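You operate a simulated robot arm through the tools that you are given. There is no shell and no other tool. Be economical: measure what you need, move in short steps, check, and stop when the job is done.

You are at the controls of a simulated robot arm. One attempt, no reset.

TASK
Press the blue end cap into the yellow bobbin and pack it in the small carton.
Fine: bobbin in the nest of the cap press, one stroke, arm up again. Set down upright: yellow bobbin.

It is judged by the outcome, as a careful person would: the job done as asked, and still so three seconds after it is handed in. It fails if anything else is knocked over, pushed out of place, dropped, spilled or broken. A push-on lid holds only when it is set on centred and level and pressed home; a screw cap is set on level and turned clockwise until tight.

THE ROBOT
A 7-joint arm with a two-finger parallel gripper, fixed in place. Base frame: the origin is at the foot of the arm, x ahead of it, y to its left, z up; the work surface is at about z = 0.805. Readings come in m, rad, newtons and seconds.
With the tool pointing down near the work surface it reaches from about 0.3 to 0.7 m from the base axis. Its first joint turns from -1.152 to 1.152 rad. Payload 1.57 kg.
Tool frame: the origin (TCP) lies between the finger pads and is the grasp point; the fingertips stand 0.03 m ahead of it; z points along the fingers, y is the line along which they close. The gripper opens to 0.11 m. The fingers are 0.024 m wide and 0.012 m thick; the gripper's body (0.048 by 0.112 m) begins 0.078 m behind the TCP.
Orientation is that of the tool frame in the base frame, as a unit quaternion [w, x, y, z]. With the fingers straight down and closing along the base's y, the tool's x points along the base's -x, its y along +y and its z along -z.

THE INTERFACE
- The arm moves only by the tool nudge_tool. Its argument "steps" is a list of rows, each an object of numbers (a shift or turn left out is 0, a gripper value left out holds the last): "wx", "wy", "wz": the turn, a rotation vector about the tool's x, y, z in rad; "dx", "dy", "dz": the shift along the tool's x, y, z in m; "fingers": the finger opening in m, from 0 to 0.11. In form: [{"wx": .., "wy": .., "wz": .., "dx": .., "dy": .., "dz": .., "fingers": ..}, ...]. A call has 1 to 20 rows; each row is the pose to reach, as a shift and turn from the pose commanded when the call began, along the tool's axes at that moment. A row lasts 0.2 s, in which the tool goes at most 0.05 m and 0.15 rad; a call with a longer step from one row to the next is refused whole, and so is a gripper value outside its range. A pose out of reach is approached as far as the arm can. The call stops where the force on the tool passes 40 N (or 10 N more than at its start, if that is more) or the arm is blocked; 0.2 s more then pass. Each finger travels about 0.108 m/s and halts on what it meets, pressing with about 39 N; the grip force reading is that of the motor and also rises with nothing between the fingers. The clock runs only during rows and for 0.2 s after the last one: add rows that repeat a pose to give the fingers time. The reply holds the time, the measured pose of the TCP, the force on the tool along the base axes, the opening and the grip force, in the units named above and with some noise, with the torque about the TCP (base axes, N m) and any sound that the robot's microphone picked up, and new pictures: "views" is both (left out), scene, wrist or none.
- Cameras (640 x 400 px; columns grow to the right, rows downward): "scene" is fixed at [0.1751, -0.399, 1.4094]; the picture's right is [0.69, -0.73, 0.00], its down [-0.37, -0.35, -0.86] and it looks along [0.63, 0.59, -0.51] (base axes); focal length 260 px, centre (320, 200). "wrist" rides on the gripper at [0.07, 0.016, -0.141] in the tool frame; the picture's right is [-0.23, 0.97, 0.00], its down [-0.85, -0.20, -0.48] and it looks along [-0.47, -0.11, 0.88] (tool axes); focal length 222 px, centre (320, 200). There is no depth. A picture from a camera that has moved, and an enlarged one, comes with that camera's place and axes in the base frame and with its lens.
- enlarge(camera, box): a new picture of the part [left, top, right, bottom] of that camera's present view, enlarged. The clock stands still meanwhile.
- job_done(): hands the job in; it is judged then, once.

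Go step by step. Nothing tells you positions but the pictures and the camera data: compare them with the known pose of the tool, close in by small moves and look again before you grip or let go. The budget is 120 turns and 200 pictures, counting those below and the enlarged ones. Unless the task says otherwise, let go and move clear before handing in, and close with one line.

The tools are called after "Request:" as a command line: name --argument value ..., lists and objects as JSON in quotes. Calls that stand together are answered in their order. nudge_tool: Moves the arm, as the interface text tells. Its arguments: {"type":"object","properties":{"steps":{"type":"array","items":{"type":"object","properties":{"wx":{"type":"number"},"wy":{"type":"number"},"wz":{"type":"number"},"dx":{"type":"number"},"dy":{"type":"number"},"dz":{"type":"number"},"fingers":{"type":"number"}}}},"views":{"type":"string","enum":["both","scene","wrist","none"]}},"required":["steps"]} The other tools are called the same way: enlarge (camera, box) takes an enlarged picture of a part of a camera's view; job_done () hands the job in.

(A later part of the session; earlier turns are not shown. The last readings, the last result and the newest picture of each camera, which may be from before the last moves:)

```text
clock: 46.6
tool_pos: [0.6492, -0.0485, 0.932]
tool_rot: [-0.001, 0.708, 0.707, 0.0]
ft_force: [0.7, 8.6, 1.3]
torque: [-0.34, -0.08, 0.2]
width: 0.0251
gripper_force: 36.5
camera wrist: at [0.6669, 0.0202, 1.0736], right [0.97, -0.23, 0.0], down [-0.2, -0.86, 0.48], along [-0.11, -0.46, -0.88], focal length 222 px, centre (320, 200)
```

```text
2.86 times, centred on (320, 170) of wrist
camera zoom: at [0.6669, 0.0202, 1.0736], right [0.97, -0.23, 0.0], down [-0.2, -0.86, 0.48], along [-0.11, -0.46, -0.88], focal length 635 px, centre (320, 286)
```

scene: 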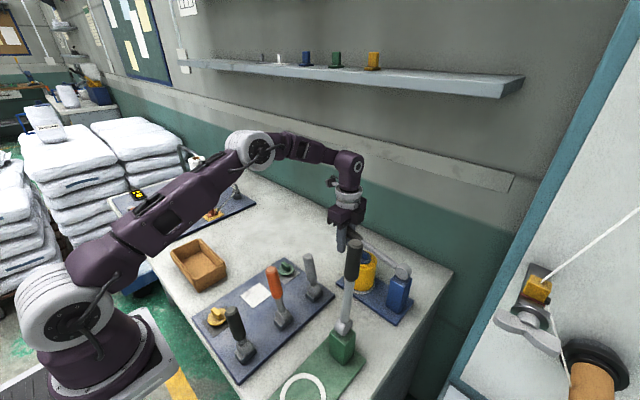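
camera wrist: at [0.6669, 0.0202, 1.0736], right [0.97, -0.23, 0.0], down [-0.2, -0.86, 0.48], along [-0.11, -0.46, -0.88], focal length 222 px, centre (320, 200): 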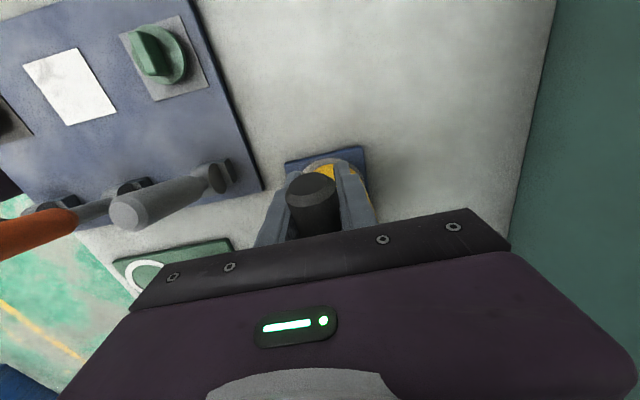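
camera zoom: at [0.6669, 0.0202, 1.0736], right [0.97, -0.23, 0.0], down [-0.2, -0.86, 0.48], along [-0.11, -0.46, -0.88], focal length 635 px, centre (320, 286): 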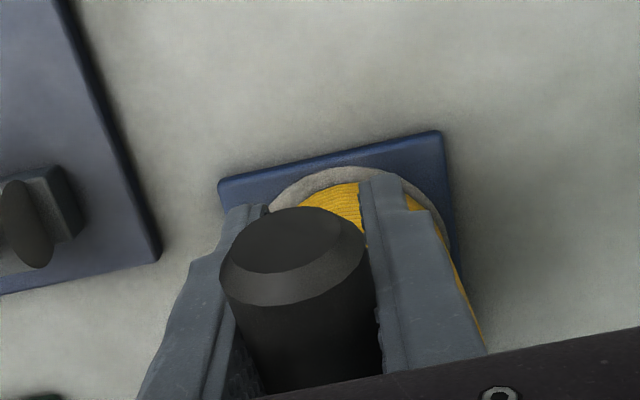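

Now upright. I'll press straight down in small steps.

Request:
nudge_tool --steps '[{"dz": 0.005, "dx": 0.001}, {"dz": 0.01, "dx": 0.001}, {"dz": 0.015, "dx": 0.001}, {"dz": 0.015, "dx": 0.001}]' --views "none"

Request:
enlarge --camera "scene" --box '[330, 220, 430, 310]'

```text
clock: 47.6
tool_pos: [0.6505, -0.0498, 0.9164]
tool_rot: [-0.001, 0.707, 0.707, 0.0]
ft_force: [1.7, 6.3, 6.1]
torque: [-1.22, -0.03, 0.12]
width: 0.0247
gripper_force: 36.2
```

```text
4.44 times, centred on (380, 265) of scene
camera zoom: at [0.175, -0.3987, 1.4095], right [0.69, -0.73, 0.0], down [-0.37, -0.35, -0.86], along [0.63, 0.59, -0.51], focal length 1155 px, centre (53, -89)
```

zoom: 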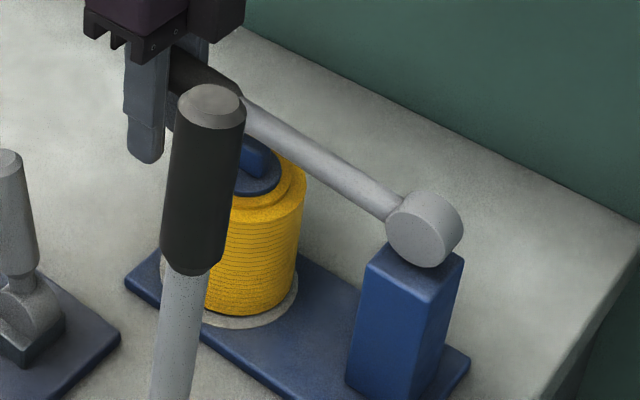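

Request:
nudge_tool --steps '[{"dz": 0.005, "dx": 0.001}, {"dz": 0.01, "dx": 0.001}, {"dz": 0.015, "dx": 0.001}, {"dz": 0.015, "dx": 0.001}]' --views "none"

Request:
enlarge --camera "scene" --box '[330, 220, 430, 310]'

```text
clock: 48.6
tool_pos: [0.6505, -0.0485, 0.9018]
tool_rot: [0.001, 0.708, 0.706, 0.0]
ft_force: [2.4, -3.7, 15.0]
torque: [-0.83, 0.03, 0.29]
width: 0.0249
gripper_force: 36.3
```

```text
4.44 times, centred on (380, 265) of scene
camera zoom: at [0.1748, -0.399, 1.4094], right [0.69, -0.73, 0.0], down [-0.37, -0.35, -0.86], along [0.63, 0.59, -0.51], focal length 1155 px, centre (53, -89)
```

zoom: 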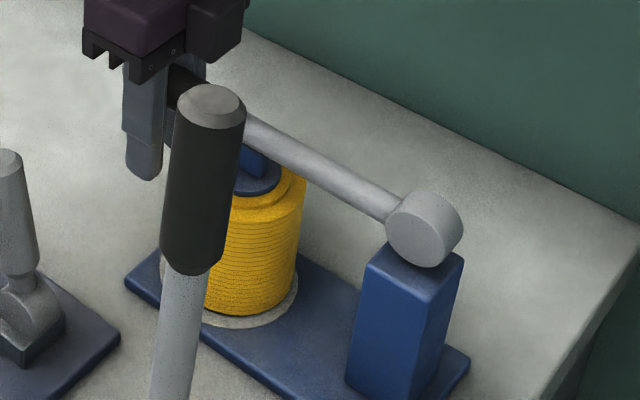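

The upward force is growing to 15 N and the rod is at the tab. I'll keep pressing in small steps.

Request:
nudge_tool --steps '[{"dz": 0.002}, {"dz": 0.004}, {"dz": 0.006}, {"dz": 0.006}]' --views "none"

Request:
enlarge --camera "scene" --box '[330, 220, 430, 310]'

```text
clock: 49.6
tool_pos: [0.6502, -0.0479, 0.896]
tool_rot: [0.0, 0.706, 0.708, 0.001]
ft_force: [0.9, -1.3, 27.0]
torque: [0.07, 0.0, 0.22]
width: 0.0248
gripper_force: 36.9
```

```text
4.44 times, centred on (380, 265) of scene
camera zoom: at [0.1746, -0.3989, 1.4095], right [0.69, -0.73, 0.0], down [-0.37, -0.35, -0.86], along [0.63, 0.59, -0.51], focal length 1155 px, centre (53, -89)
```

zoom: 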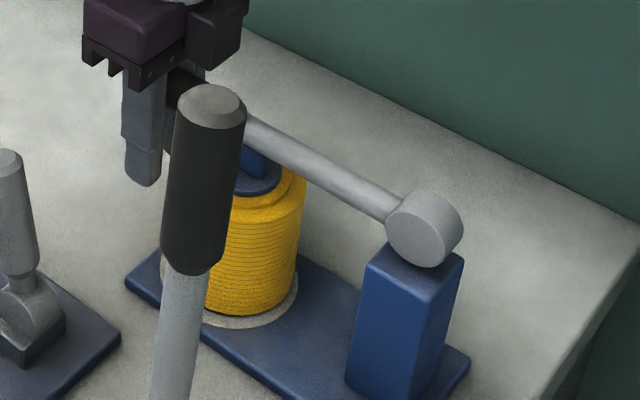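

Request:
nudge_tool --steps '[{"dz": 0.002}, {"dz": 0.004}, {"dz": 0.006}, {"dz": 0.008}, {"dz": 0.008}]' --views "wrist"

Request:
enlarge --camera "scene" --box '[330, 220, 430, 310]'

```text
clock: 50.8
tool_pos: [0.6496, -0.0475, 0.8881]
tool_rot: [0.001, 0.707, 0.707, 0.0]
ft_force: [4.6, 2.5, 26.7]
torque: [-0.09, 0.31, 0.05]
width: 0.0247
gripper_force: 36.1
camera wrist: at [0.6667, 0.0223, 1.0298], right [0.97, -0.23, 0.0], down [-0.2, -0.86, 0.48], along [-0.11, -0.47, -0.88], focal length 222 px, centre (320, 200)
```

wrist: 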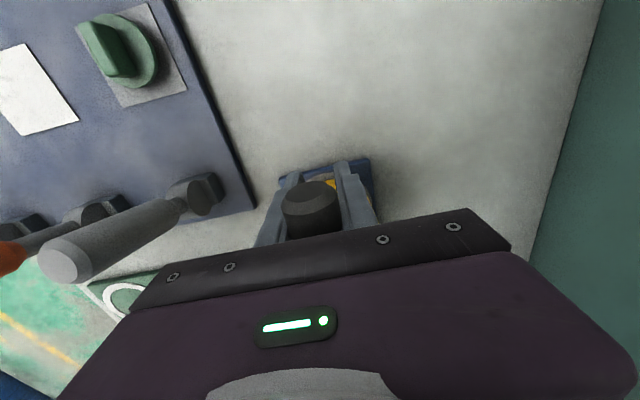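

```text
4.44 times, centred on (380, 265) of scene
camera zoom: at [0.1747, -0.3988, 1.4095], right [0.69, -0.73, 0.0], down [-0.37, -0.35, -0.86], along [0.63, 0.59, -0.51], focal length 1155 px, centre (53, -89)
```

zoom: 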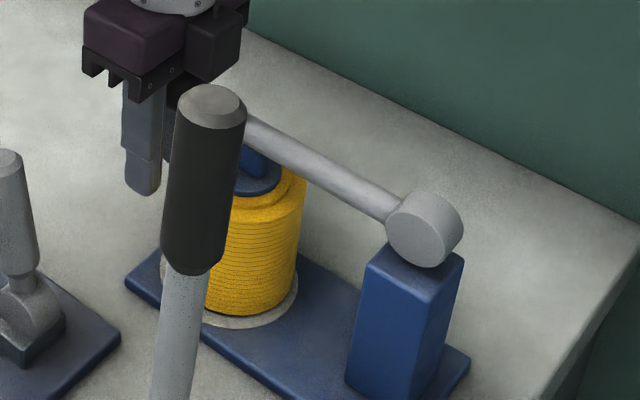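

The handle now slips up through the pads at about 27 N, so the lever has met resistance at the cap. For more force I'll let go, rise, and press on top of the handle end with closed fingers.

Request:
nudge_tool --steps '[{"dz": -0.004}, {"dz": -0.004, "fingers": 0.04}, {"dz": -0.004, "fingers": 0.06}, {"dz": -0.004, "fingers": 0.06}, {"dz": -0.04, "fingers": 0.06}, {"dz": -0.08, "fingers": 0.06}, {"dz": -0.12, "fingers": 0.06}, {"dz": -0.12, "fingers": 0.03}, {"dz": -0.12, "fingers": 0.0}, {"dz": -0.12, "fingers": 0.0}]' --views "both"

Request:
enlarge --camera "scene" --box '[330, 220, 430, 310]'

Request:
enlarge --camera "wrist" --box '[240, 80, 400, 230]'

```text
clock: 53.0
tool_pos: [0.6511, -0.0481, 1.0084]
tool_rot: [0.001, 0.707, 0.707, 0.0]
ft_force: [0.7, -0.5, 0.8]
torque: [-0.02, -0.02, 0.02]
width: 0.0
gripper_force: 21.5
camera wrist: at [0.6677, 0.0223, 1.1498], right [0.97, -0.23, 0.0], down [-0.2, -0.85, 0.48], along [-0.11, -0.47, -0.88], focal length 222 px, centre (320, 200)
```

scene: 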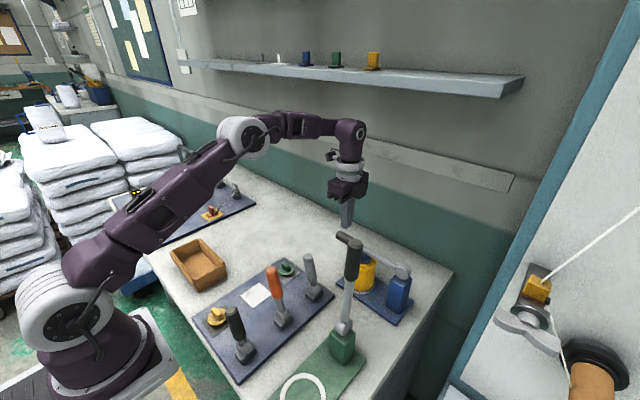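
wrist: 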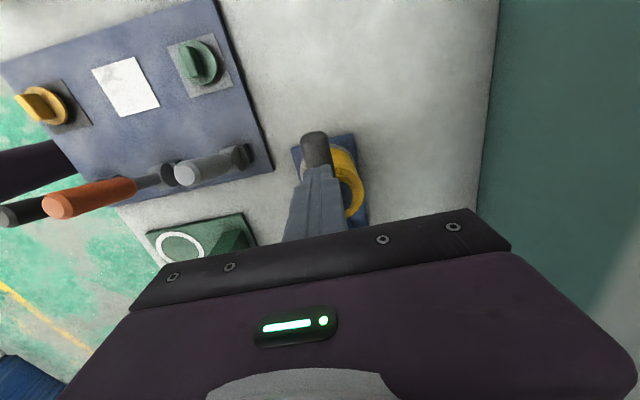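

```text
4.44 times, centred on (380, 265) of scene
camera zoom: at [0.1751, -0.399, 1.4094], right [0.69, -0.73, 0.0], down [-0.37, -0.35, -0.86], along [0.63, 0.59, -0.51], focal length 1155 px, centre (53, -89)
```

zoom: 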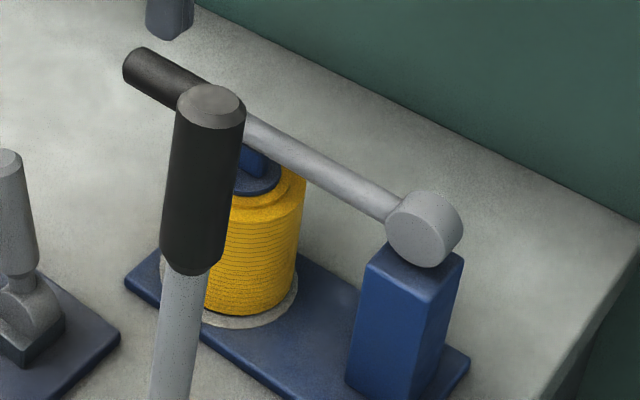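

```text
2.67 times, centred on (320, 155) of wrist
camera zoom: at [0.6677, 0.0223, 1.1498], right [0.97, -0.23, 0.0], down [-0.2, -0.85, 0.48], along [-0.11, -0.47, -0.88], focal length 592 px, centre (320, 320)
```

zoom: 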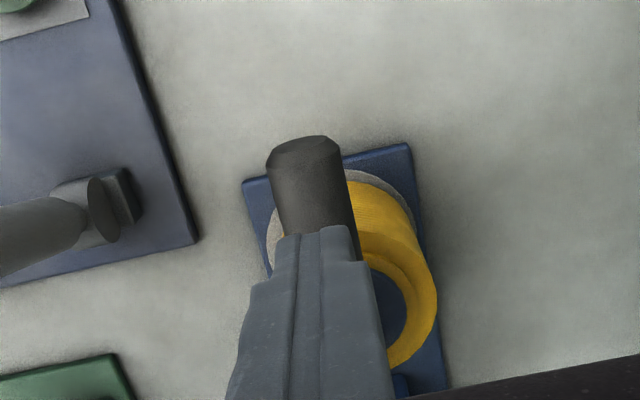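

The lever rests on the cap's tab. Now I'll press on the handle end from above, stepping down until the force limit or a click.

Request:
nudge_tool --steps '[{"dx": 0.01, "dz": 0.0}, {"dx": 0.01, "dz": 0.01}, {"dx": 0.01, "dz": 0.015}, {"dx": 0.01, "dz": 0.02}, {"dx": 0.01, "dz": 0.025}, {"dx": 0.01, "dz": 0.03}, {"dx": 0.01, "dz": 0.035}, {"dx": 0.01, "dz": 0.038}, {"dx": 0.01, "dz": 0.041}, {"dx": 0.01, "dz": 0.044}]' --views "none"

Request:
enlarge --camera "scene" --box '[330, 220, 430, 310]'

```text
clock: 54.5
tool_pos: [0.6497, -0.0382, 0.9815]
tool_rot: [0.003, 0.707, 0.707, 0.002]
ft_force: [-8.8, 1.9, 16.0]
torque: [0.22, 0.34, 0.11]
width: 0.0
gripper_force: 21.3
stopped in row 7: the force on the tool passed its limit at 47 N (the readings are from after the stop); the commanded pose is now the measured one
```

```text
4.44 times, centred on (380, 265) of scene
camera zoom: at [0.1745, -0.3989, 1.4095], right [0.69, -0.73, 0.0], down [-0.37, -0.35, -0.86], along [0.63, 0.59, -0.51], focal length 1155 px, centre (53, -89)
```

zoom: 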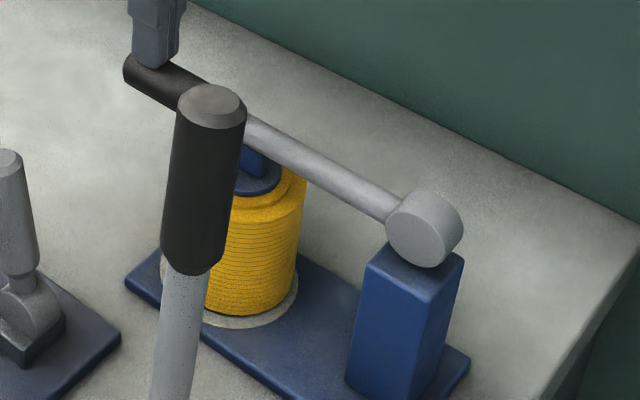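

It hit 47 N and stopped. I'll press again with finer steps to see whether the lever still advances.

Request:
nudge_tool --steps '[{"dz": 0.001}, {"dz": 0.002}, {"dz": 0.003}, {"dz": 0.004}, {"dz": 0.005}, {"dz": 0.006}, {"dz": 0.007}]' --views "wrist"

Request:
enlarge --camera "scene" --box '[330, 220, 430, 310]'

Request:
enlarge --camera "wrist" --box '[260, 80, 380, 200]'

```text
clock: 55.2
tool_pos: [0.65, -0.0378, 0.9822]
tool_rot: [0.004, 0.707, 0.707, 0.003]
ft_force: [-8.0, 1.7, 15.2]
torque: [0.22, 0.34, 0.1]
width: 0.0
gripper_force: 20.6
stopped in row 3: the force on the tool passed its limit at 42 N (the readings are from after the stop); the commanded pose is now the measured one
camera wrist: at [0.6662, 0.0323, 1.1234], right [0.97, -0.23, 0.01], down [-0.2, -0.85, 0.48], along [-0.1, -0.47, -0.88], focal length 222 px, centre (320, 200)
```

wrist: 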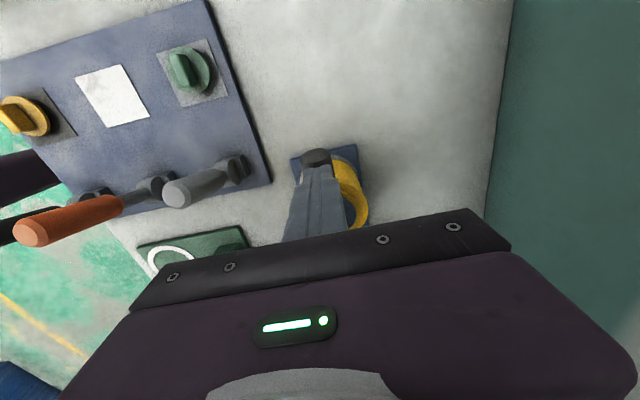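

```text
4.44 times, centred on (380, 265) of scene
camera zoom: at [0.1745, -0.3989, 1.4095], right [0.69, -0.73, 0.0], down [-0.37, -0.35, -0.86], along [0.63, 0.59, -0.51], focal length 1155 px, centre (53, -89)
```

zoom: 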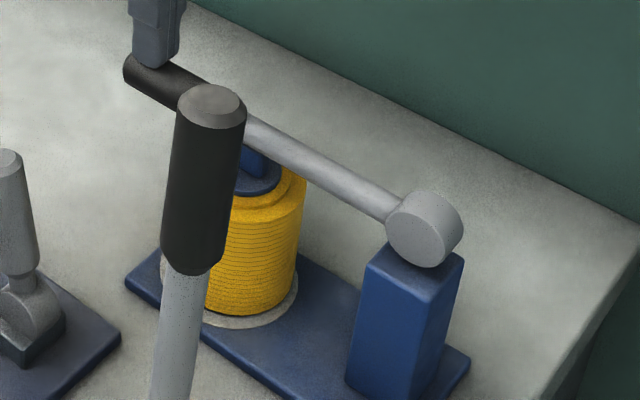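

```text
3.33 times, centred on (320, 140) of wrist
camera zoom: at [0.6662, 0.0323, 1.1234], right [0.97, -0.23, 0.01], down [-0.2, -0.85, 0.48], along [-0.1, -0.47, -0.88], focal length 740 px, centre (320, 400)
```

zoom: 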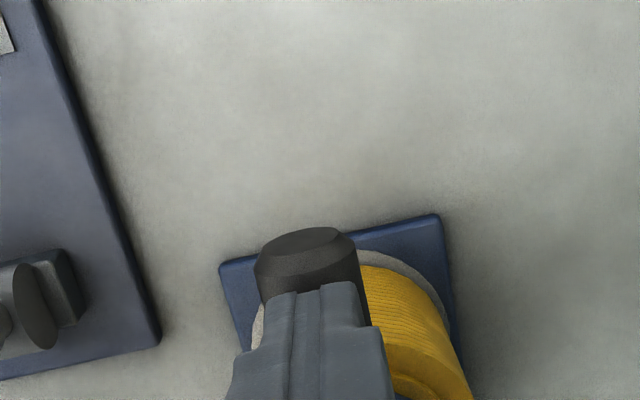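

The lever is now solid near horizontal, either on the seated cap or at its own stop. I need a side view to tell, so I'll lift off, back away and turn the hand.

Request:
nudge_tool --steps '[{"dz": -0.03}, {"dz": -0.07}, {"dz": -0.08, "wz": -0.14}, {"dz": -0.08, "dy": -0.03, "wz": -0.28}, {"dz": -0.08, "dy": -0.06, "wz": -0.42}, {"dz": -0.08, "dy": -0.09, "wz": -0.56}, {"dz": -0.08, "dy": -0.12, "wz": -0.7}, {"dz": -0.08, "dy": -0.15, "wz": -0.84}, {"dz": -0.08, "dy": -0.18, "wz": -0.98}, {"dz": -0.08, "dy": -0.2, "wz": -1.12}, {"dz": -0.08, "dy": -0.2, "wz": -1.26}, {"dz": -0.08, "dy": -0.2, "wz": -1.4}, {"dz": -0.08, "dy": -0.2, "wz": -1.54}, {"dz": -0.08, "dy": -0.2, "wz": -1.5708}, {"dz": -0.08, "dy": -0.2, "wz": -1.5708}]' --views "none"

Request:
enlarge --camera "scene" --box '[330, 220, 430, 310]'

```text
clock: 58.4
tool_pos: [0.4505, -0.0379, 1.0582]
tool_rot: [0.004, 0.0, 1.0, -0.001]
ft_force: [-0.5, -0.1, -0.3]
torque: [-0.02, 0.0, 0.02]
width: 0.0004
gripper_force: 21.4
```

```text
4.44 times, centred on (380, 265) of scene
camera zoom: at [0.1751, -0.399, 1.4094], right [0.69, -0.73, 0.0], down [-0.37, -0.35, -0.86], along [0.63, 0.59, -0.51], focal length 1155 px, centre (53, -89)
```

zoom: 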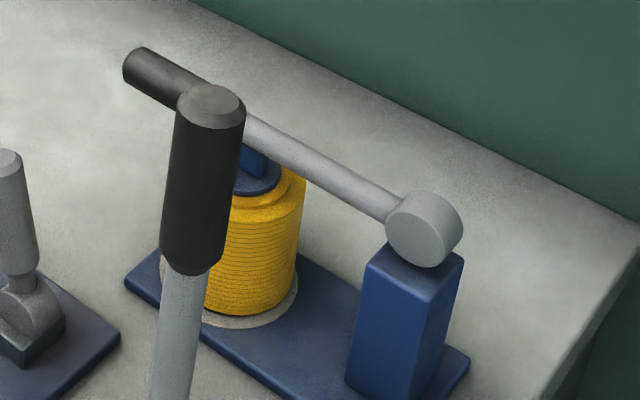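

Request:
nudge_tool --steps '[{"wy": -0.15}, {"wy": -0.3}, {"wy": -0.45}, {"wy": -0.6}, {"wy": -0.75}, {"wy": -0.9}, {"wy": -1.0, "dz": 0.02}, {"wy": -1.0, "dz": 0.02, "dx": -0.03}, {"wy": -1.0, "dz": 0.02, "dx": -0.03}]' --views "wrist"

Request:
enlarge --camera "wrist" --box '[220, 60, 380, 190]'

```text
clock: 60.4
tool_pos: [0.5013, -0.045, 1.06]
tool_rot: [0.482, 0.0, 0.876, -0.002]
ft_force: [0.2, -0.2, 0.3]
torque: [0.02, 0.01, 0.03]
width: 0.0
gripper_force: 21.5
out of reach, approached as far as the arm can: row 5, 6, 7, 8, 9
camera wrist: at [0.3456, -0.0287, 1.0772], right [0.12, 0.97, 0.19], down [0.05, -0.2, 0.98], along [0.99, -0.11, -0.08], focal length 222 px, centre (320, 200)
```

wrist: 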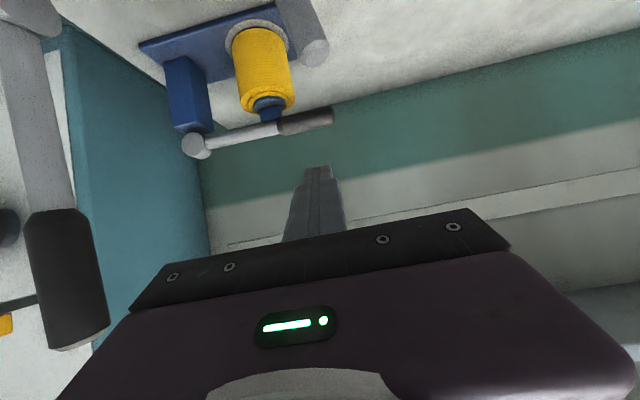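

```text
3.08 times, centred on (300, 125) of wrist
camera zoom: at [0.3456, -0.0287, 1.0772], right [0.12, 0.97, 0.19], down [0.05, -0.2, 0.98], along [0.99, -0.11, -0.08], focal length 684 px, centre (382, 431)
```

zoom: 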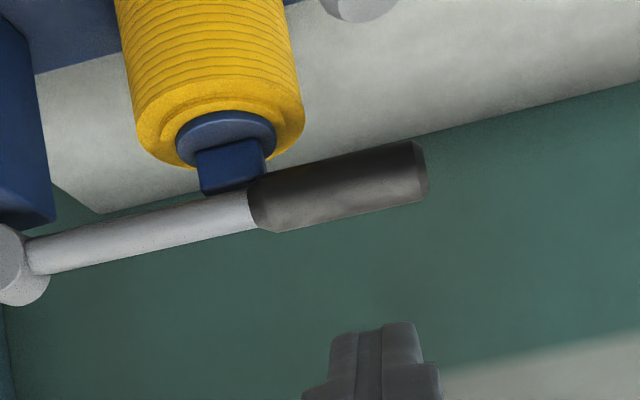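

The side view (image inverted) shows the lever bearing directly on the cap's tab. I'll enlarge the cap seat.

Request:
enlarge --camera "wrist" --box '[245, 75, 305, 130]'

```text
7.27 times, centred on (275, 102) of wrist
camera zoom: at [0.3456, -0.0287, 1.0772], right [0.12, 0.97, 0.19], down [0.05, -0.2, 0.98], along [0.99, -0.11, -0.08], focal length 1615 px, centre (647, 909)
```

zoom: 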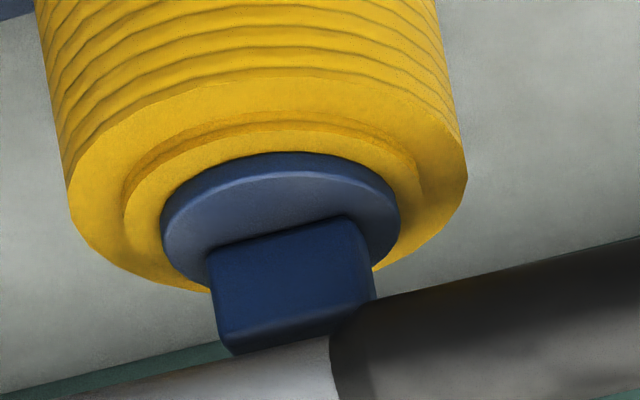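

Request:
enlarge --camera "scene" --box '[345, 235, 395, 285]'

```text
8.00 times, centred on (370, 260) of scene
camera zoom: at [0.1751, -0.399, 1.4094], right [0.69, -0.73, 0.0], down [-0.37, -0.35, -0.86], along [0.63, 0.59, -0.51], focal length 2079 px, centre (-80, -280)
```

zoom: 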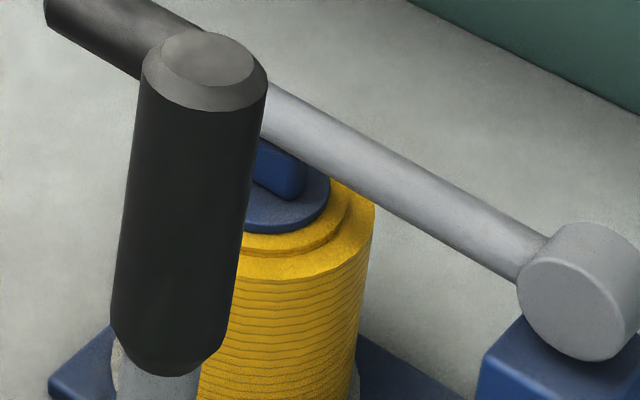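

The lever is exactly horizontal with the rod bearing on the tab, and the cap flange is flush on the bobbin: a full stroke. Now I'll reorient to grip the handle and bring the arm back up, starting by undoing the tilt.

Request:
nudge_tool --steps '[{"wy": 0.15, "fingers": 0.06}, {"wy": 0.3}, {"wy": 0.45}, {"wy": 0.6}, {"wy": 0.75}, {"wy": 0.9}, {"wy": 1.0053}, {"wy": 1.0053}]' --views "none"

```text
clock: 62.2
tool_pos: [0.5016, -0.0454, 1.0604]
tool_rot: [0.001, 0.001, 1.0, 0.0]
ft_force: [0.3, 0.2, -0.4]
torque: [-0.01, 0.01, 0.0]
width: 0.06
gripper_force: 0.1
out of reach, approached as far as the arm can: row 3
```

Request:
nudge_tool --steps '[{"wz": 0.143, "dx": -0.013, "dy": 0.01}, {"wz": 0.286, "dx": -0.027, "dy": 0.02}, {"wz": 0.429, "dx": -0.04, "dy": 0.03}, {"wz": 0.572, "dx": -0.054, "dy": 0.04}, {"wz": 0.715, "dx": -0.067, "dy": 0.05}, {"wz": 0.858, "dx": -0.08, "dy": 0.06}, {"wz": 1.0, "dx": -0.094, "dy": 0.07}, {"wz": 1.143, "dx": -0.107, "dy": 0.08}, {"wz": 1.286, "dx": -0.121, "dy": 0.09}, {"wz": 1.43, "dx": -0.134, "dy": 0.1}, {"wz": 1.5708, "dx": -0.148, "dy": 0.105}, {"wz": 1.5708, "dx": -0.148, "dy": 0.105}]' --views "none"

```text
clock: 64.8
tool_pos: [0.6501, 0.0592, 1.0603]
tool_rot: [0.002, 0.708, 0.707, 0.001]
ft_force: [-0.2, 0.2, 1.2]
torque: [0.0, 0.0, 0.02]
width: 0.06
gripper_force: 0.1
```

Request:
nudge_tool --steps '[{"wy": -0.15}, {"wy": -0.3}, {"wy": -0.45}, {"wy": -0.6}, {"wy": -0.75}, {"wy": -0.9}, {"wy": -1.047}, {"wy": -1.047, "dx": -0.008, "dz": 0.036}, {"wy": -1.047, "dx": -0.0156, "dz": 0.0723}, {"wy": -1.047, "dx": -0.0156, "dz": 0.0723}]' --views "both"

Request:
enlarge --camera "wrist" --box '[230, 60, 410, 230]'

```text
clock: 67.0
tool_pos: [0.6473, 0.0432, 0.9893]
tool_rot: [0.354, 0.613, 0.611, -0.354]
ft_force: [0.6, -0.1, 0.7]
torque: [0.02, 0.02, 0.0]
width: 0.0601
gripper_force: 0.1
out of reach, approached as far as the arm can: row 6, 7, 8, 9, 10
camera wrist: at [0.6642, 0.2005, 0.9993], right [0.97, -0.11, 0.2], down [-0.2, -0.01, 0.98], along [-0.11, -0.99, -0.03], focal length 222 px, centre (320, 200)
```

scene: 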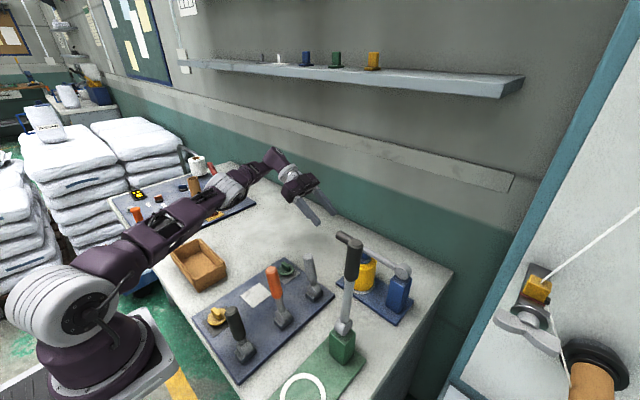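
wrist: 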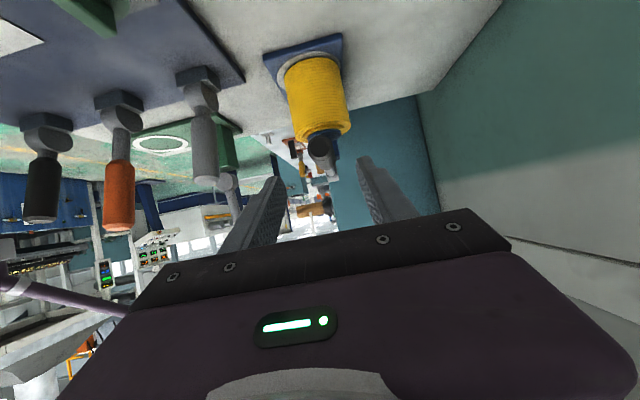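

```text
2.35 times, centred on (320, 145) of wrist
camera zoom: at [0.6642, 0.2005, 0.9993], right [0.97, -0.11, 0.2], down [-0.2, -0.01, 0.98], along [-0.11, -0.99, -0.03], focal length 523 px, centre (320, 329)
```

zoom: 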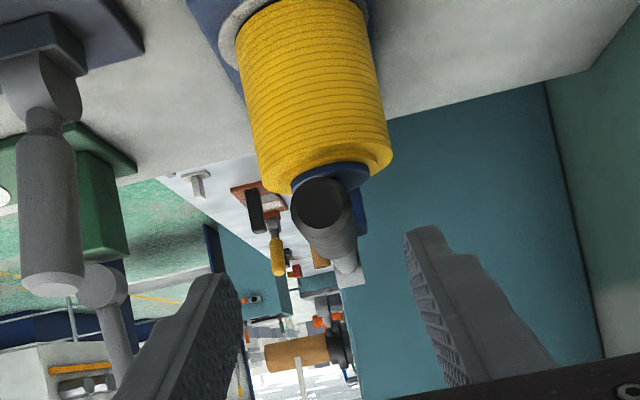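

The handle end is seen at (0.652, −0.02, 0.941), slightly right of my axis. I'll approach along the fingers with a 4 mm side correction.

Request:
nudge_tool --steps '[{"dy": 0.004, "dz": 0.03}, {"dy": 0.004, "dz": 0.06}, {"dy": 0.004, "dz": 0.085}, {"dy": 0.004, "dz": 0.1}, {"dy": 0.004, "dz": 0.1}]' --views "wrist"

Request:
enlarge --camera "scene" --box '[330, 210, 430, 310]'

```text
clock: 68.2
tool_pos: [0.6482, 0.0045, 0.9613]
tool_rot: [0.347, 0.604, 0.614, -0.372]
ft_force: [-0.4, 0.7, 0.4]
torque: [0.02, 0.0, -0.07]
width: 0.0602
gripper_force: 0.0
out of reach, approached as far as the arm can: row 2, 3, 4, 5
camera wrist: at [0.6653, 0.1618, 0.9683], right [0.98, -0.11, 0.16], down [-0.16, 0.01, 0.99], along [-0.11, -0.99, -0.01], focal length 222 px, centre (320, 200)
```

wrist: 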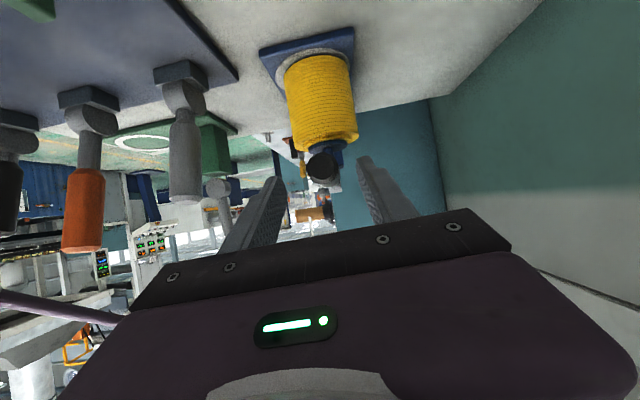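

```text
4.00 times, centred on (380, 260) of scene
camera zoom: at [0.1751, -0.399, 1.4094], right [0.69, -0.73, 0.0], down [-0.37, -0.35, -0.86], along [0.63, 0.59, -0.51], focal length 1040 px, centre (80, -40)
```

zoom: 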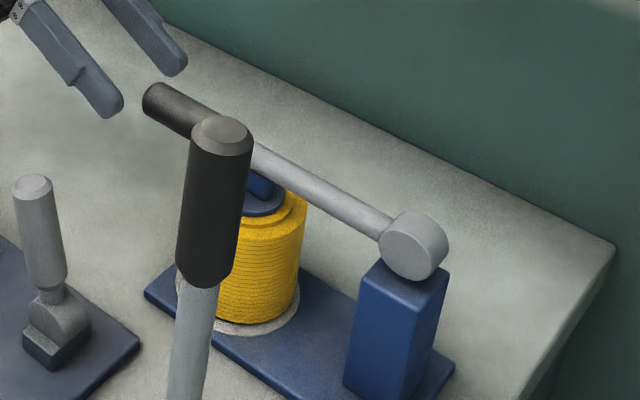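

That tilt is at a joint limit here. I'll back off, return to straight-down, and grip from above as I did when I let go.

Request:
nudge_tool --steps '[{"dz": -0.04}, {"dz": -0.06, "wy": 0.15}, {"dz": -0.08, "wy": 0.3}, {"dz": -0.08, "wy": 0.45}, {"dz": -0.08, "wy": 0.6}, {"dz": -0.08, "wy": 0.75}, {"dz": -0.08, "wy": 0.9}, {"dz": -0.08, "wy": 1.047}, {"dz": -0.08, "wy": 1.047}]' --views "none"

```text
clock: 70.2
tool_pos: [0.6474, 0.0719, 1.0007]
tool_rot: [0.001, 0.707, 0.707, 0.002]
ft_force: [-0.6, -0.5, -0.3]
torque: [0.01, 0.01, 0.02]
width: 0.0601
gripper_force: 0.0
out of reach, approached as far as the arm can: row 1
```

Request:
nudge_tool --steps '[{"dz": -0.03}, {"dz": -0.03, "dx": -0.04, "dy": 0.002}, {"dz": -0.03, "dx": -0.08, "dy": 0.0035}, {"dz": -0.03, "dx": -0.117, "dy": 0.0035}, {"dz": -0.03, "dx": -0.117, "dy": 0.0035}]' --views "wrist"

Request:
enlarge --camera "wrist" --box '[240, 80, 400, 230]'

```text
clock: 71.4
tool_pos: [0.6495, -0.0447, 1.0318]
tool_rot: [0.002, 0.707, 0.707, 0.001]
ft_force: [0.3, -0.3, -1.0]
torque: [-0.01, 0.01, 0.0]
width: 0.0601
gripper_force: 0.1
camera wrist: at [0.6666, 0.0257, 1.1724], right [0.97, -0.23, 0.0], down [-0.2, -0.85, 0.48], along [-0.11, -0.47, -0.88], focal length 222 px, centre (320, 200)
```

wrist: 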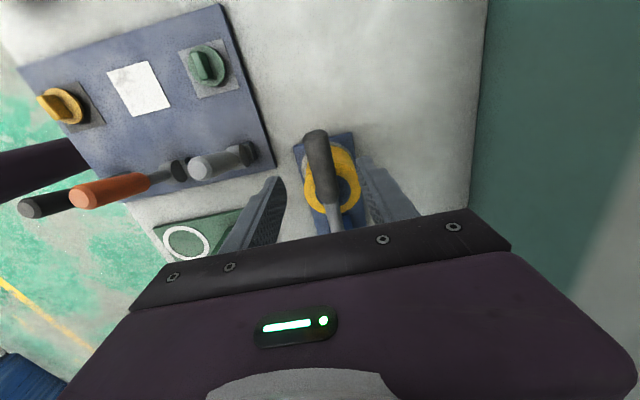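

```text
2.67 times, centred on (320, 155) of wrist
camera zoom: at [0.6666, 0.0257, 1.1724], right [0.97, -0.23, 0.0], down [-0.2, -0.85, 0.48], along [-0.11, -0.47, -0.88], focal length 592 px, centre (320, 320)
```

zoom: 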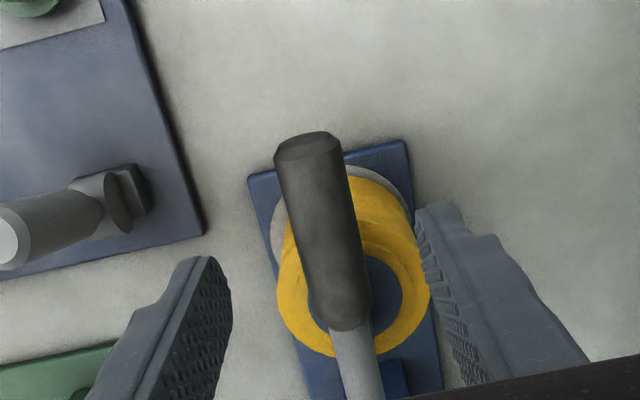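

The handle lies between the fingers. I'll lower and grip it.

Request:
nudge_tool --steps '[{"dz": 0.03}, {"dz": 0.06}, {"dz": 0.09}, {"dz": 0.09, "fingers": 0.04}, {"dz": 0.09, "fingers": 0.02}, {"dz": 0.09, "fingers": 0.012}, {"dz": 0.09, "fingers": 0.012}]' --views "none"

```text
clock: 73.0
tool_pos: [0.6498, -0.044, 0.9398]
tool_rot: [0.001, 0.707, 0.707, 0.001]
ft_force: [-1.9, 0.6, -1.8]
torque: [0.1, 0.06, -0.1]
width: 0.0249
gripper_force: 36.3
```

Gripped. I'll lift along the arc while tilting the hand progressively towards −y.

Request:
nudge_tool --steps '[{"dx": -0.0021, "dz": -0.0281}, {"dx": -0.0084, "dz": -0.0556, "wy": -0.1}, {"dx": -0.0187, "dz": -0.0818, "wy": -0.22}, {"dx": -0.0328, "dz": -0.1061, "wy": -0.35}, {"dx": -0.0504, "dz": -0.1281, "wy": -0.48}, {"dx": -0.0711, "dz": -0.1473, "wy": -0.62}, {"dx": -0.0711, "dz": -0.1473, "wy": -0.62}]' --views "scene"

Request:
enlarge --camera "scene" --box '[320, 170, 450, 300]'

```text
clock: 74.6
tool_pos: [0.65, -0.1148, 1.0889]
tool_rot: [0.217, 0.673, 0.673, -0.215]
ft_force: [0.3, 8.3, 0.6]
torque: [0.64, 0.41, -0.43]
width: 0.0244
gripper_force: 36.3
```

scene: 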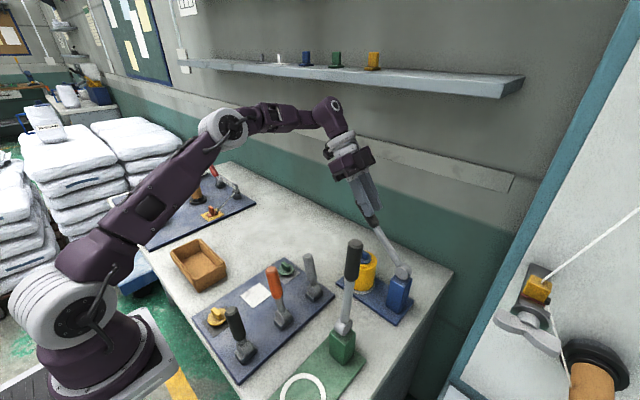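

```text
3.08 times, centred on (385, 235) of scene
camera zoom: at [0.1751, -0.3987, 1.4095], right [0.69, -0.73, 0.0], down [-0.37, -0.35, -0.86], along [0.63, 0.59, -0.51], focal length 800 px, centre (120, 92)
```

zoom: 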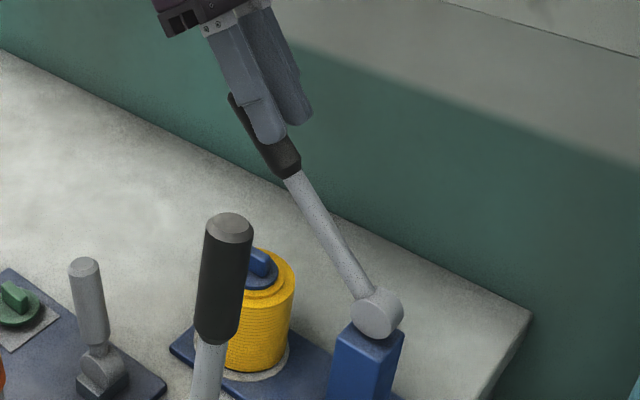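

The arm comes up well. I'll continue to the upright rest position.

Request:
nudge_tool --steps '[{"dx": -0.0282, "dz": 0.0007, "wy": -0.1}, {"dx": -0.0559, "dz": 0.0057, "wy": -0.2}, {"dx": -0.0826, "dz": 0.0146, "wy": -0.3}, {"dx": -0.1077, "dz": 0.0275, "wy": -0.43}, {"dx": -0.1306, "dz": 0.044, "wy": -0.43}, {"dx": -0.1306, "dz": 0.044, "wy": -0.43}]' --views "scene"

Request:
enlarge --camera "scene" --box '[340, 160, 470, 320]'

```text
clock: 76.0
tool_pos: [0.6488, -0.2478, 1.128]
tool_rot: [0.356, 0.612, 0.611, -0.354]
ft_force: [-0.1, 0.3, -0.8]
torque: [-0.04, 0.01, -0.03]
width: 0.0121
gripper_force: 0.0
```

scene: 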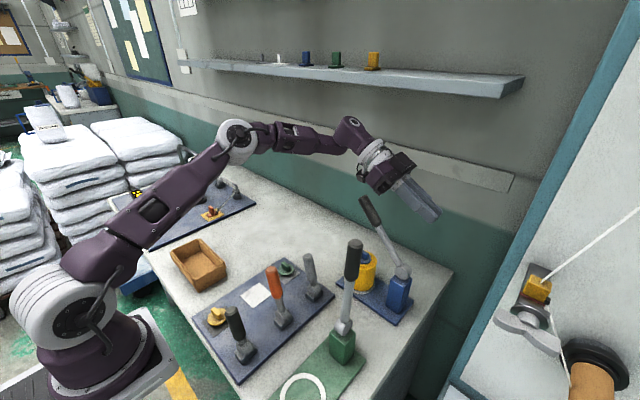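

```text
2.50 times, centred on (405, 240) of scene
camera zoom: at [0.1751, -0.399, 1.4094], right [0.69, -0.73, 0.0], down [-0.37, -0.35, -0.86], along [0.63, 0.59, -0.51], focal length 650 px, centre (108, 100)
```

zoom: 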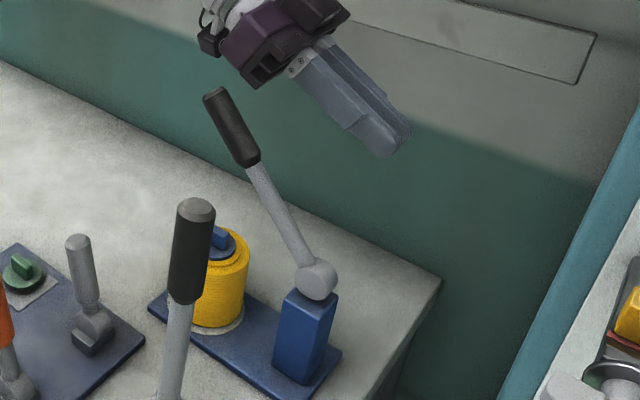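

The handle slipped from the pads near the top, but the lever stays at about 50° by its own friction. I'll go round it on the −x side with closed fingers and then push it upright from the +y side.

Request:
nudge_tool --steps '[{"dz": -0.04, "fingers": 0.0}, {"dz": -0.04, "dy": -0.04}, {"dz": -0.04, "dy": -0.085}, {"dx": 0.04, "dz": -0.045, "dy": -0.085}, {"dx": 0.085, "dz": -0.05, "dy": -0.085}, {"dx": 0.13, "dz": -0.056, "dy": -0.085}, {"dx": 0.167, "dz": -0.0636, "dy": -0.085}, {"dx": 0.167, "dz": -0.0636, "dy": -0.085}]' --views "both"

Request:
enlarge --camera "scene" --box '[320, 160, 450, 320]'

```text
clock: 77.8
tool_pos: [0.5661, -0.107, 1.0145]
tool_rot: [0.356, 0.612, 0.611, -0.353]
ft_force: [-0.7, -0.6, -0.5]
torque: [-0.03, 0.02, 0.02]
width: 0.0
gripper_force: 21.2
camera wrist: at [0.582, 0.0503, 1.0255], right [0.97, -0.11, 0.2], down [-0.2, -0.01, 0.98], along [-0.11, -0.99, -0.03], focal length 222 px, centre (320, 200)
```

scene: 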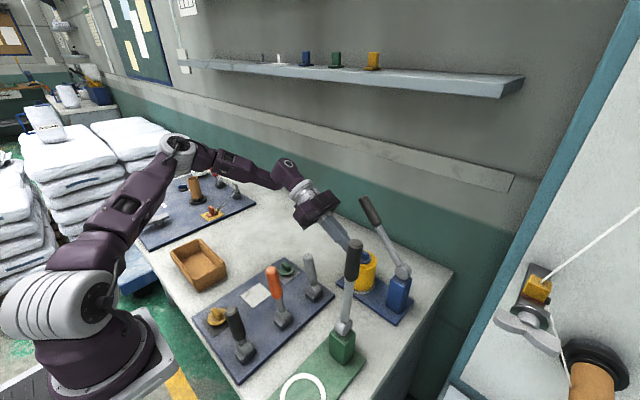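
wrist: 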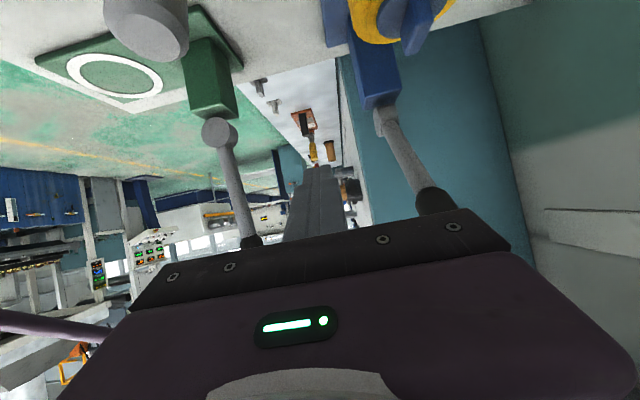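

```text
2.50 times, centred on (385, 240) of scene
camera zoom: at [0.1751, -0.3989, 1.4094], right [0.69, -0.73, 0.0], down [-0.37, -0.35, -0.86], along [0.63, 0.59, -0.51], focal length 650 px, centre (158, 100)
```

zoom: 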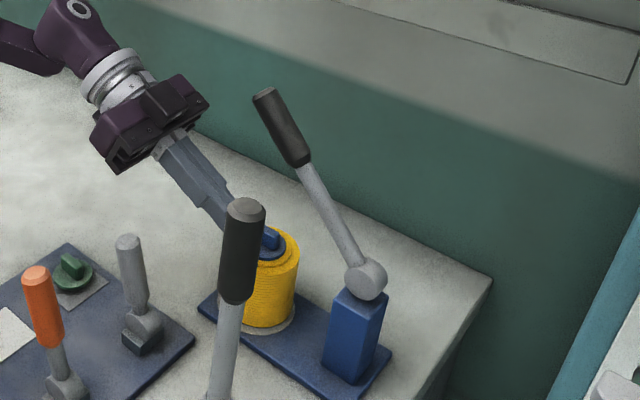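

I'll slide in under the lever on its +y side, back to x = 0.65.

Request:
nudge_tool --steps '[{"dy": 0.03}, {"dy": 0.06}, {"dy": 0.085}, {"dy": 0.085}]' --views "both"

Request:
enlarge --camera "scene" --box '[320, 160, 450, 320]'

```text
clock: 78.8
tool_pos: [0.65, -0.1106, 1.0138]
tool_rot: [0.355, 0.612, 0.611, -0.354]
ft_force: [0.5, -0.3, -0.3]
torque: [-0.01, 0.0, 0.0]
width: 0.0001
gripper_force: 21.5
camera wrist: at [0.6661, 0.0481, 1.0251], right [0.97, -0.11, 0.2], down [-0.2, -0.01, 0.98], along [-0.11, -0.99, -0.03], focal length 222 px, centre (320, 200)
```

scene: 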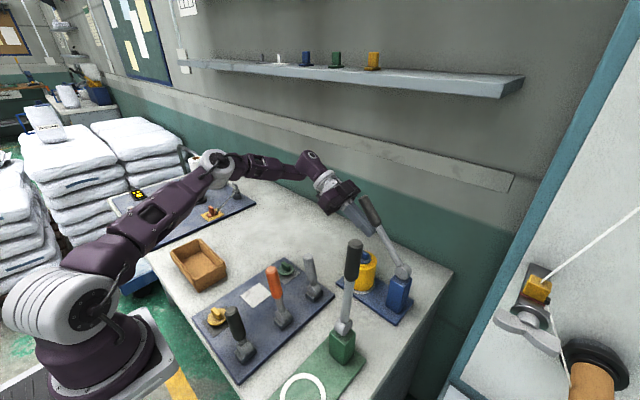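
wrist: 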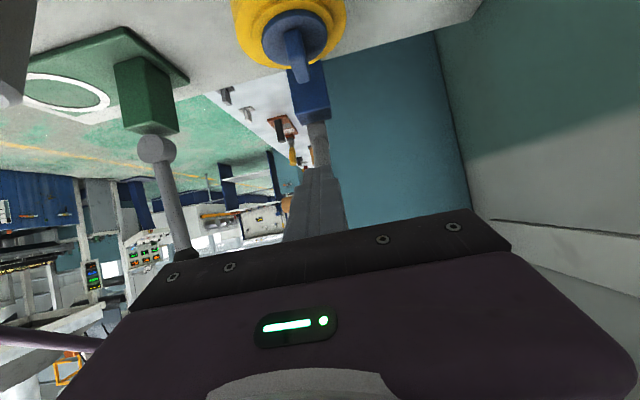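

```text
2.50 times, centred on (385, 240) of scene
camera zoom: at [0.1751, -0.399, 1.4094], right [0.69, -0.73, 0.0], down [-0.37, -0.35, -0.86], along [0.63, 0.59, -0.51], focal length 650 px, centre (158, 100)
```

zoom: 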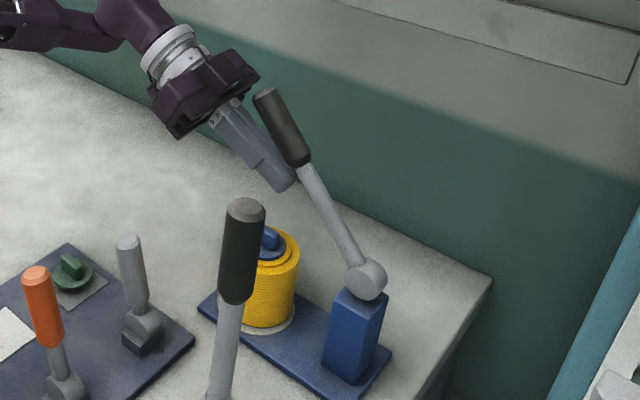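

Request:
nudge_tool --steps '[{"dx": -0.014, "dz": 0.0085}, {"dx": -0.027, "dz": 0.017}, {"dx": -0.041, "dz": 0.0255}, {"dx": -0.054, "dz": 0.034}, {"dx": -0.068, "dz": 0.0425}, {"dx": -0.0815, "dz": 0.0511}, {"dx": -0.0815, "dz": 0.0511}]' --views "scene"

Request:
enlarge --camera "scene" --box '[340, 160, 470, 320]'

```text
clock: 80.4
tool_pos: [0.6497, -0.1941, 1.061]
tool_rot: [0.355, 0.612, 0.611, -0.354]
ft_force: [-0.1, 0.7, -0.6]
torque: [-0.01, 0.02, 0.0]
width: 0.0001
gripper_force: 21.2
```

scene: 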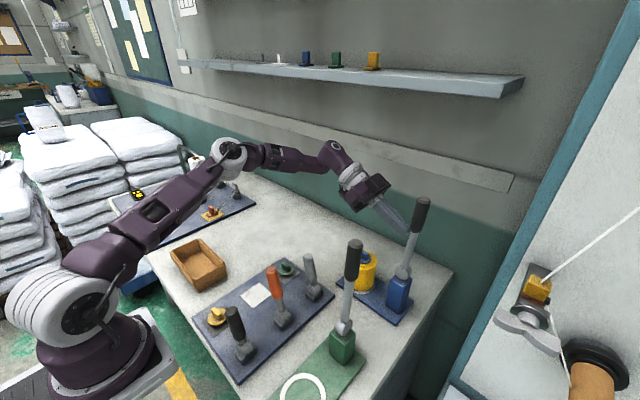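

```text
2.50 times, centred on (405, 240) of scene
camera zoom: at [0.1751, -0.399, 1.4094], right [0.69, -0.73, 0.0], down [-0.37, -0.35, -0.86], along [0.63, 0.59, -0.51], focal length 650 px, centre (108, 100)
```

zoom: 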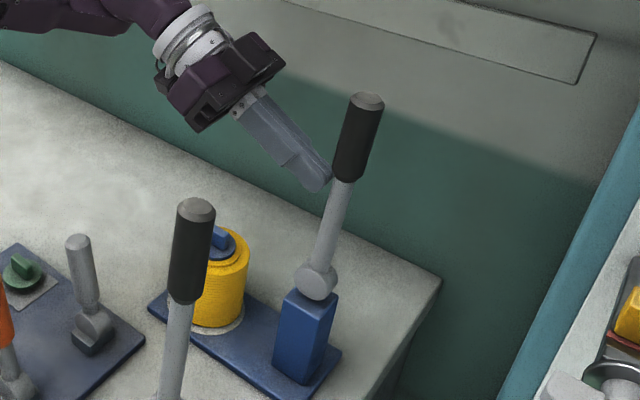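

The lever is nearly upright. I'll push a few more millimetres to its original rest.

Request:
nudge_tool --steps '[{"dx": -0.002, "dz": 0.0035}, {"dx": -0.004, "dz": 0.007}, {"dx": -0.005, "dz": 0.0087}, {"dx": -0.006, "dz": 0.0104}, {"dx": -0.007, "dz": 0.0121}, {"dx": -0.007, "dz": 0.0121}]' --views "scene"

Request:
enlarge --camera "scene" --box '[340, 160, 470, 320]'

```text
clock: 81.7
tool_pos: [0.6505, -0.2025, 1.0609]
tool_rot: [0.355, 0.612, 0.613, -0.352]
ft_force: [-3.5, 12.0, 4.2]
torque: [-0.1, 0.02, -0.11]
width: 0.0
gripper_force: 21.5
stopped in row 6: the force on the tool passed its limit at 42 N (the readings are from after the stop); the commanded pose is now the measured one
```

scene: 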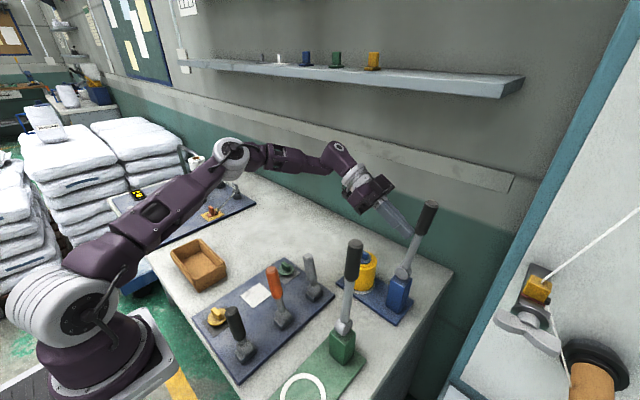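

```text
2.50 times, centred on (405, 240) of scene
camera zoom: at [0.1749, -0.3986, 1.4095], right [0.69, -0.73, 0.0], down [-0.37, -0.35, -0.86], along [0.63, 0.59, -0.51], focal length 650 px, centre (108, 100)
```

zoom: 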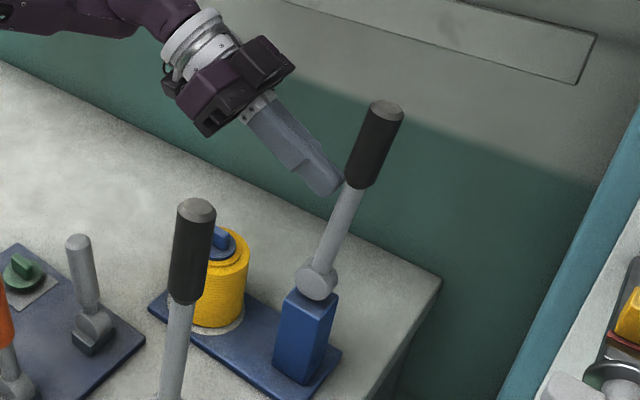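

The lever is fully back up against its stop. Now I'll withdraw and bring the hand straight down again.

Request:
nudge_tool --steps '[{"dz": -0.045}, {"dz": -0.09, "dx": 0.01}, {"dz": -0.12, "dx": 0.04, "dy": -0.01}, {"dz": -0.135, "dx": 0.066, "dy": -0.03}, {"dz": -0.135, "dx": 0.066, "dy": -0.03, "wy": 0.15}, {"dz": -0.135, "dx": 0.066, "dy": -0.03, "wy": 0.3}, {"dz": -0.135, "dx": 0.066, "dy": -0.03, "wy": 0.45}, {"dz": -0.135, "dx": 0.066, "dy": -0.03, "wy": 0.6}, {"dz": -0.135, "dx": 0.066, "dy": -0.03, "wy": 0.75}, {"dz": -0.135, "dx": 0.066, "dy": -0.03, "wy": 0.9}, {"dz": -0.135, "dx": 0.066, "dy": -0.03, "wy": 1.047}, {"dz": -0.135, "dx": 0.066, "dy": -0.03, "wy": 1.047}]' --views "none"

```text
clock: 84.3
tool_pos: [0.6207, -0.0555, 1.0712]
tool_rot: [0.002, 0.706, 0.709, 0.001]
ft_force: [0.5, -0.2, 0.0]
torque: [0.01, 0.0, -0.03]
width: 0.0
gripper_force: 20.9
```

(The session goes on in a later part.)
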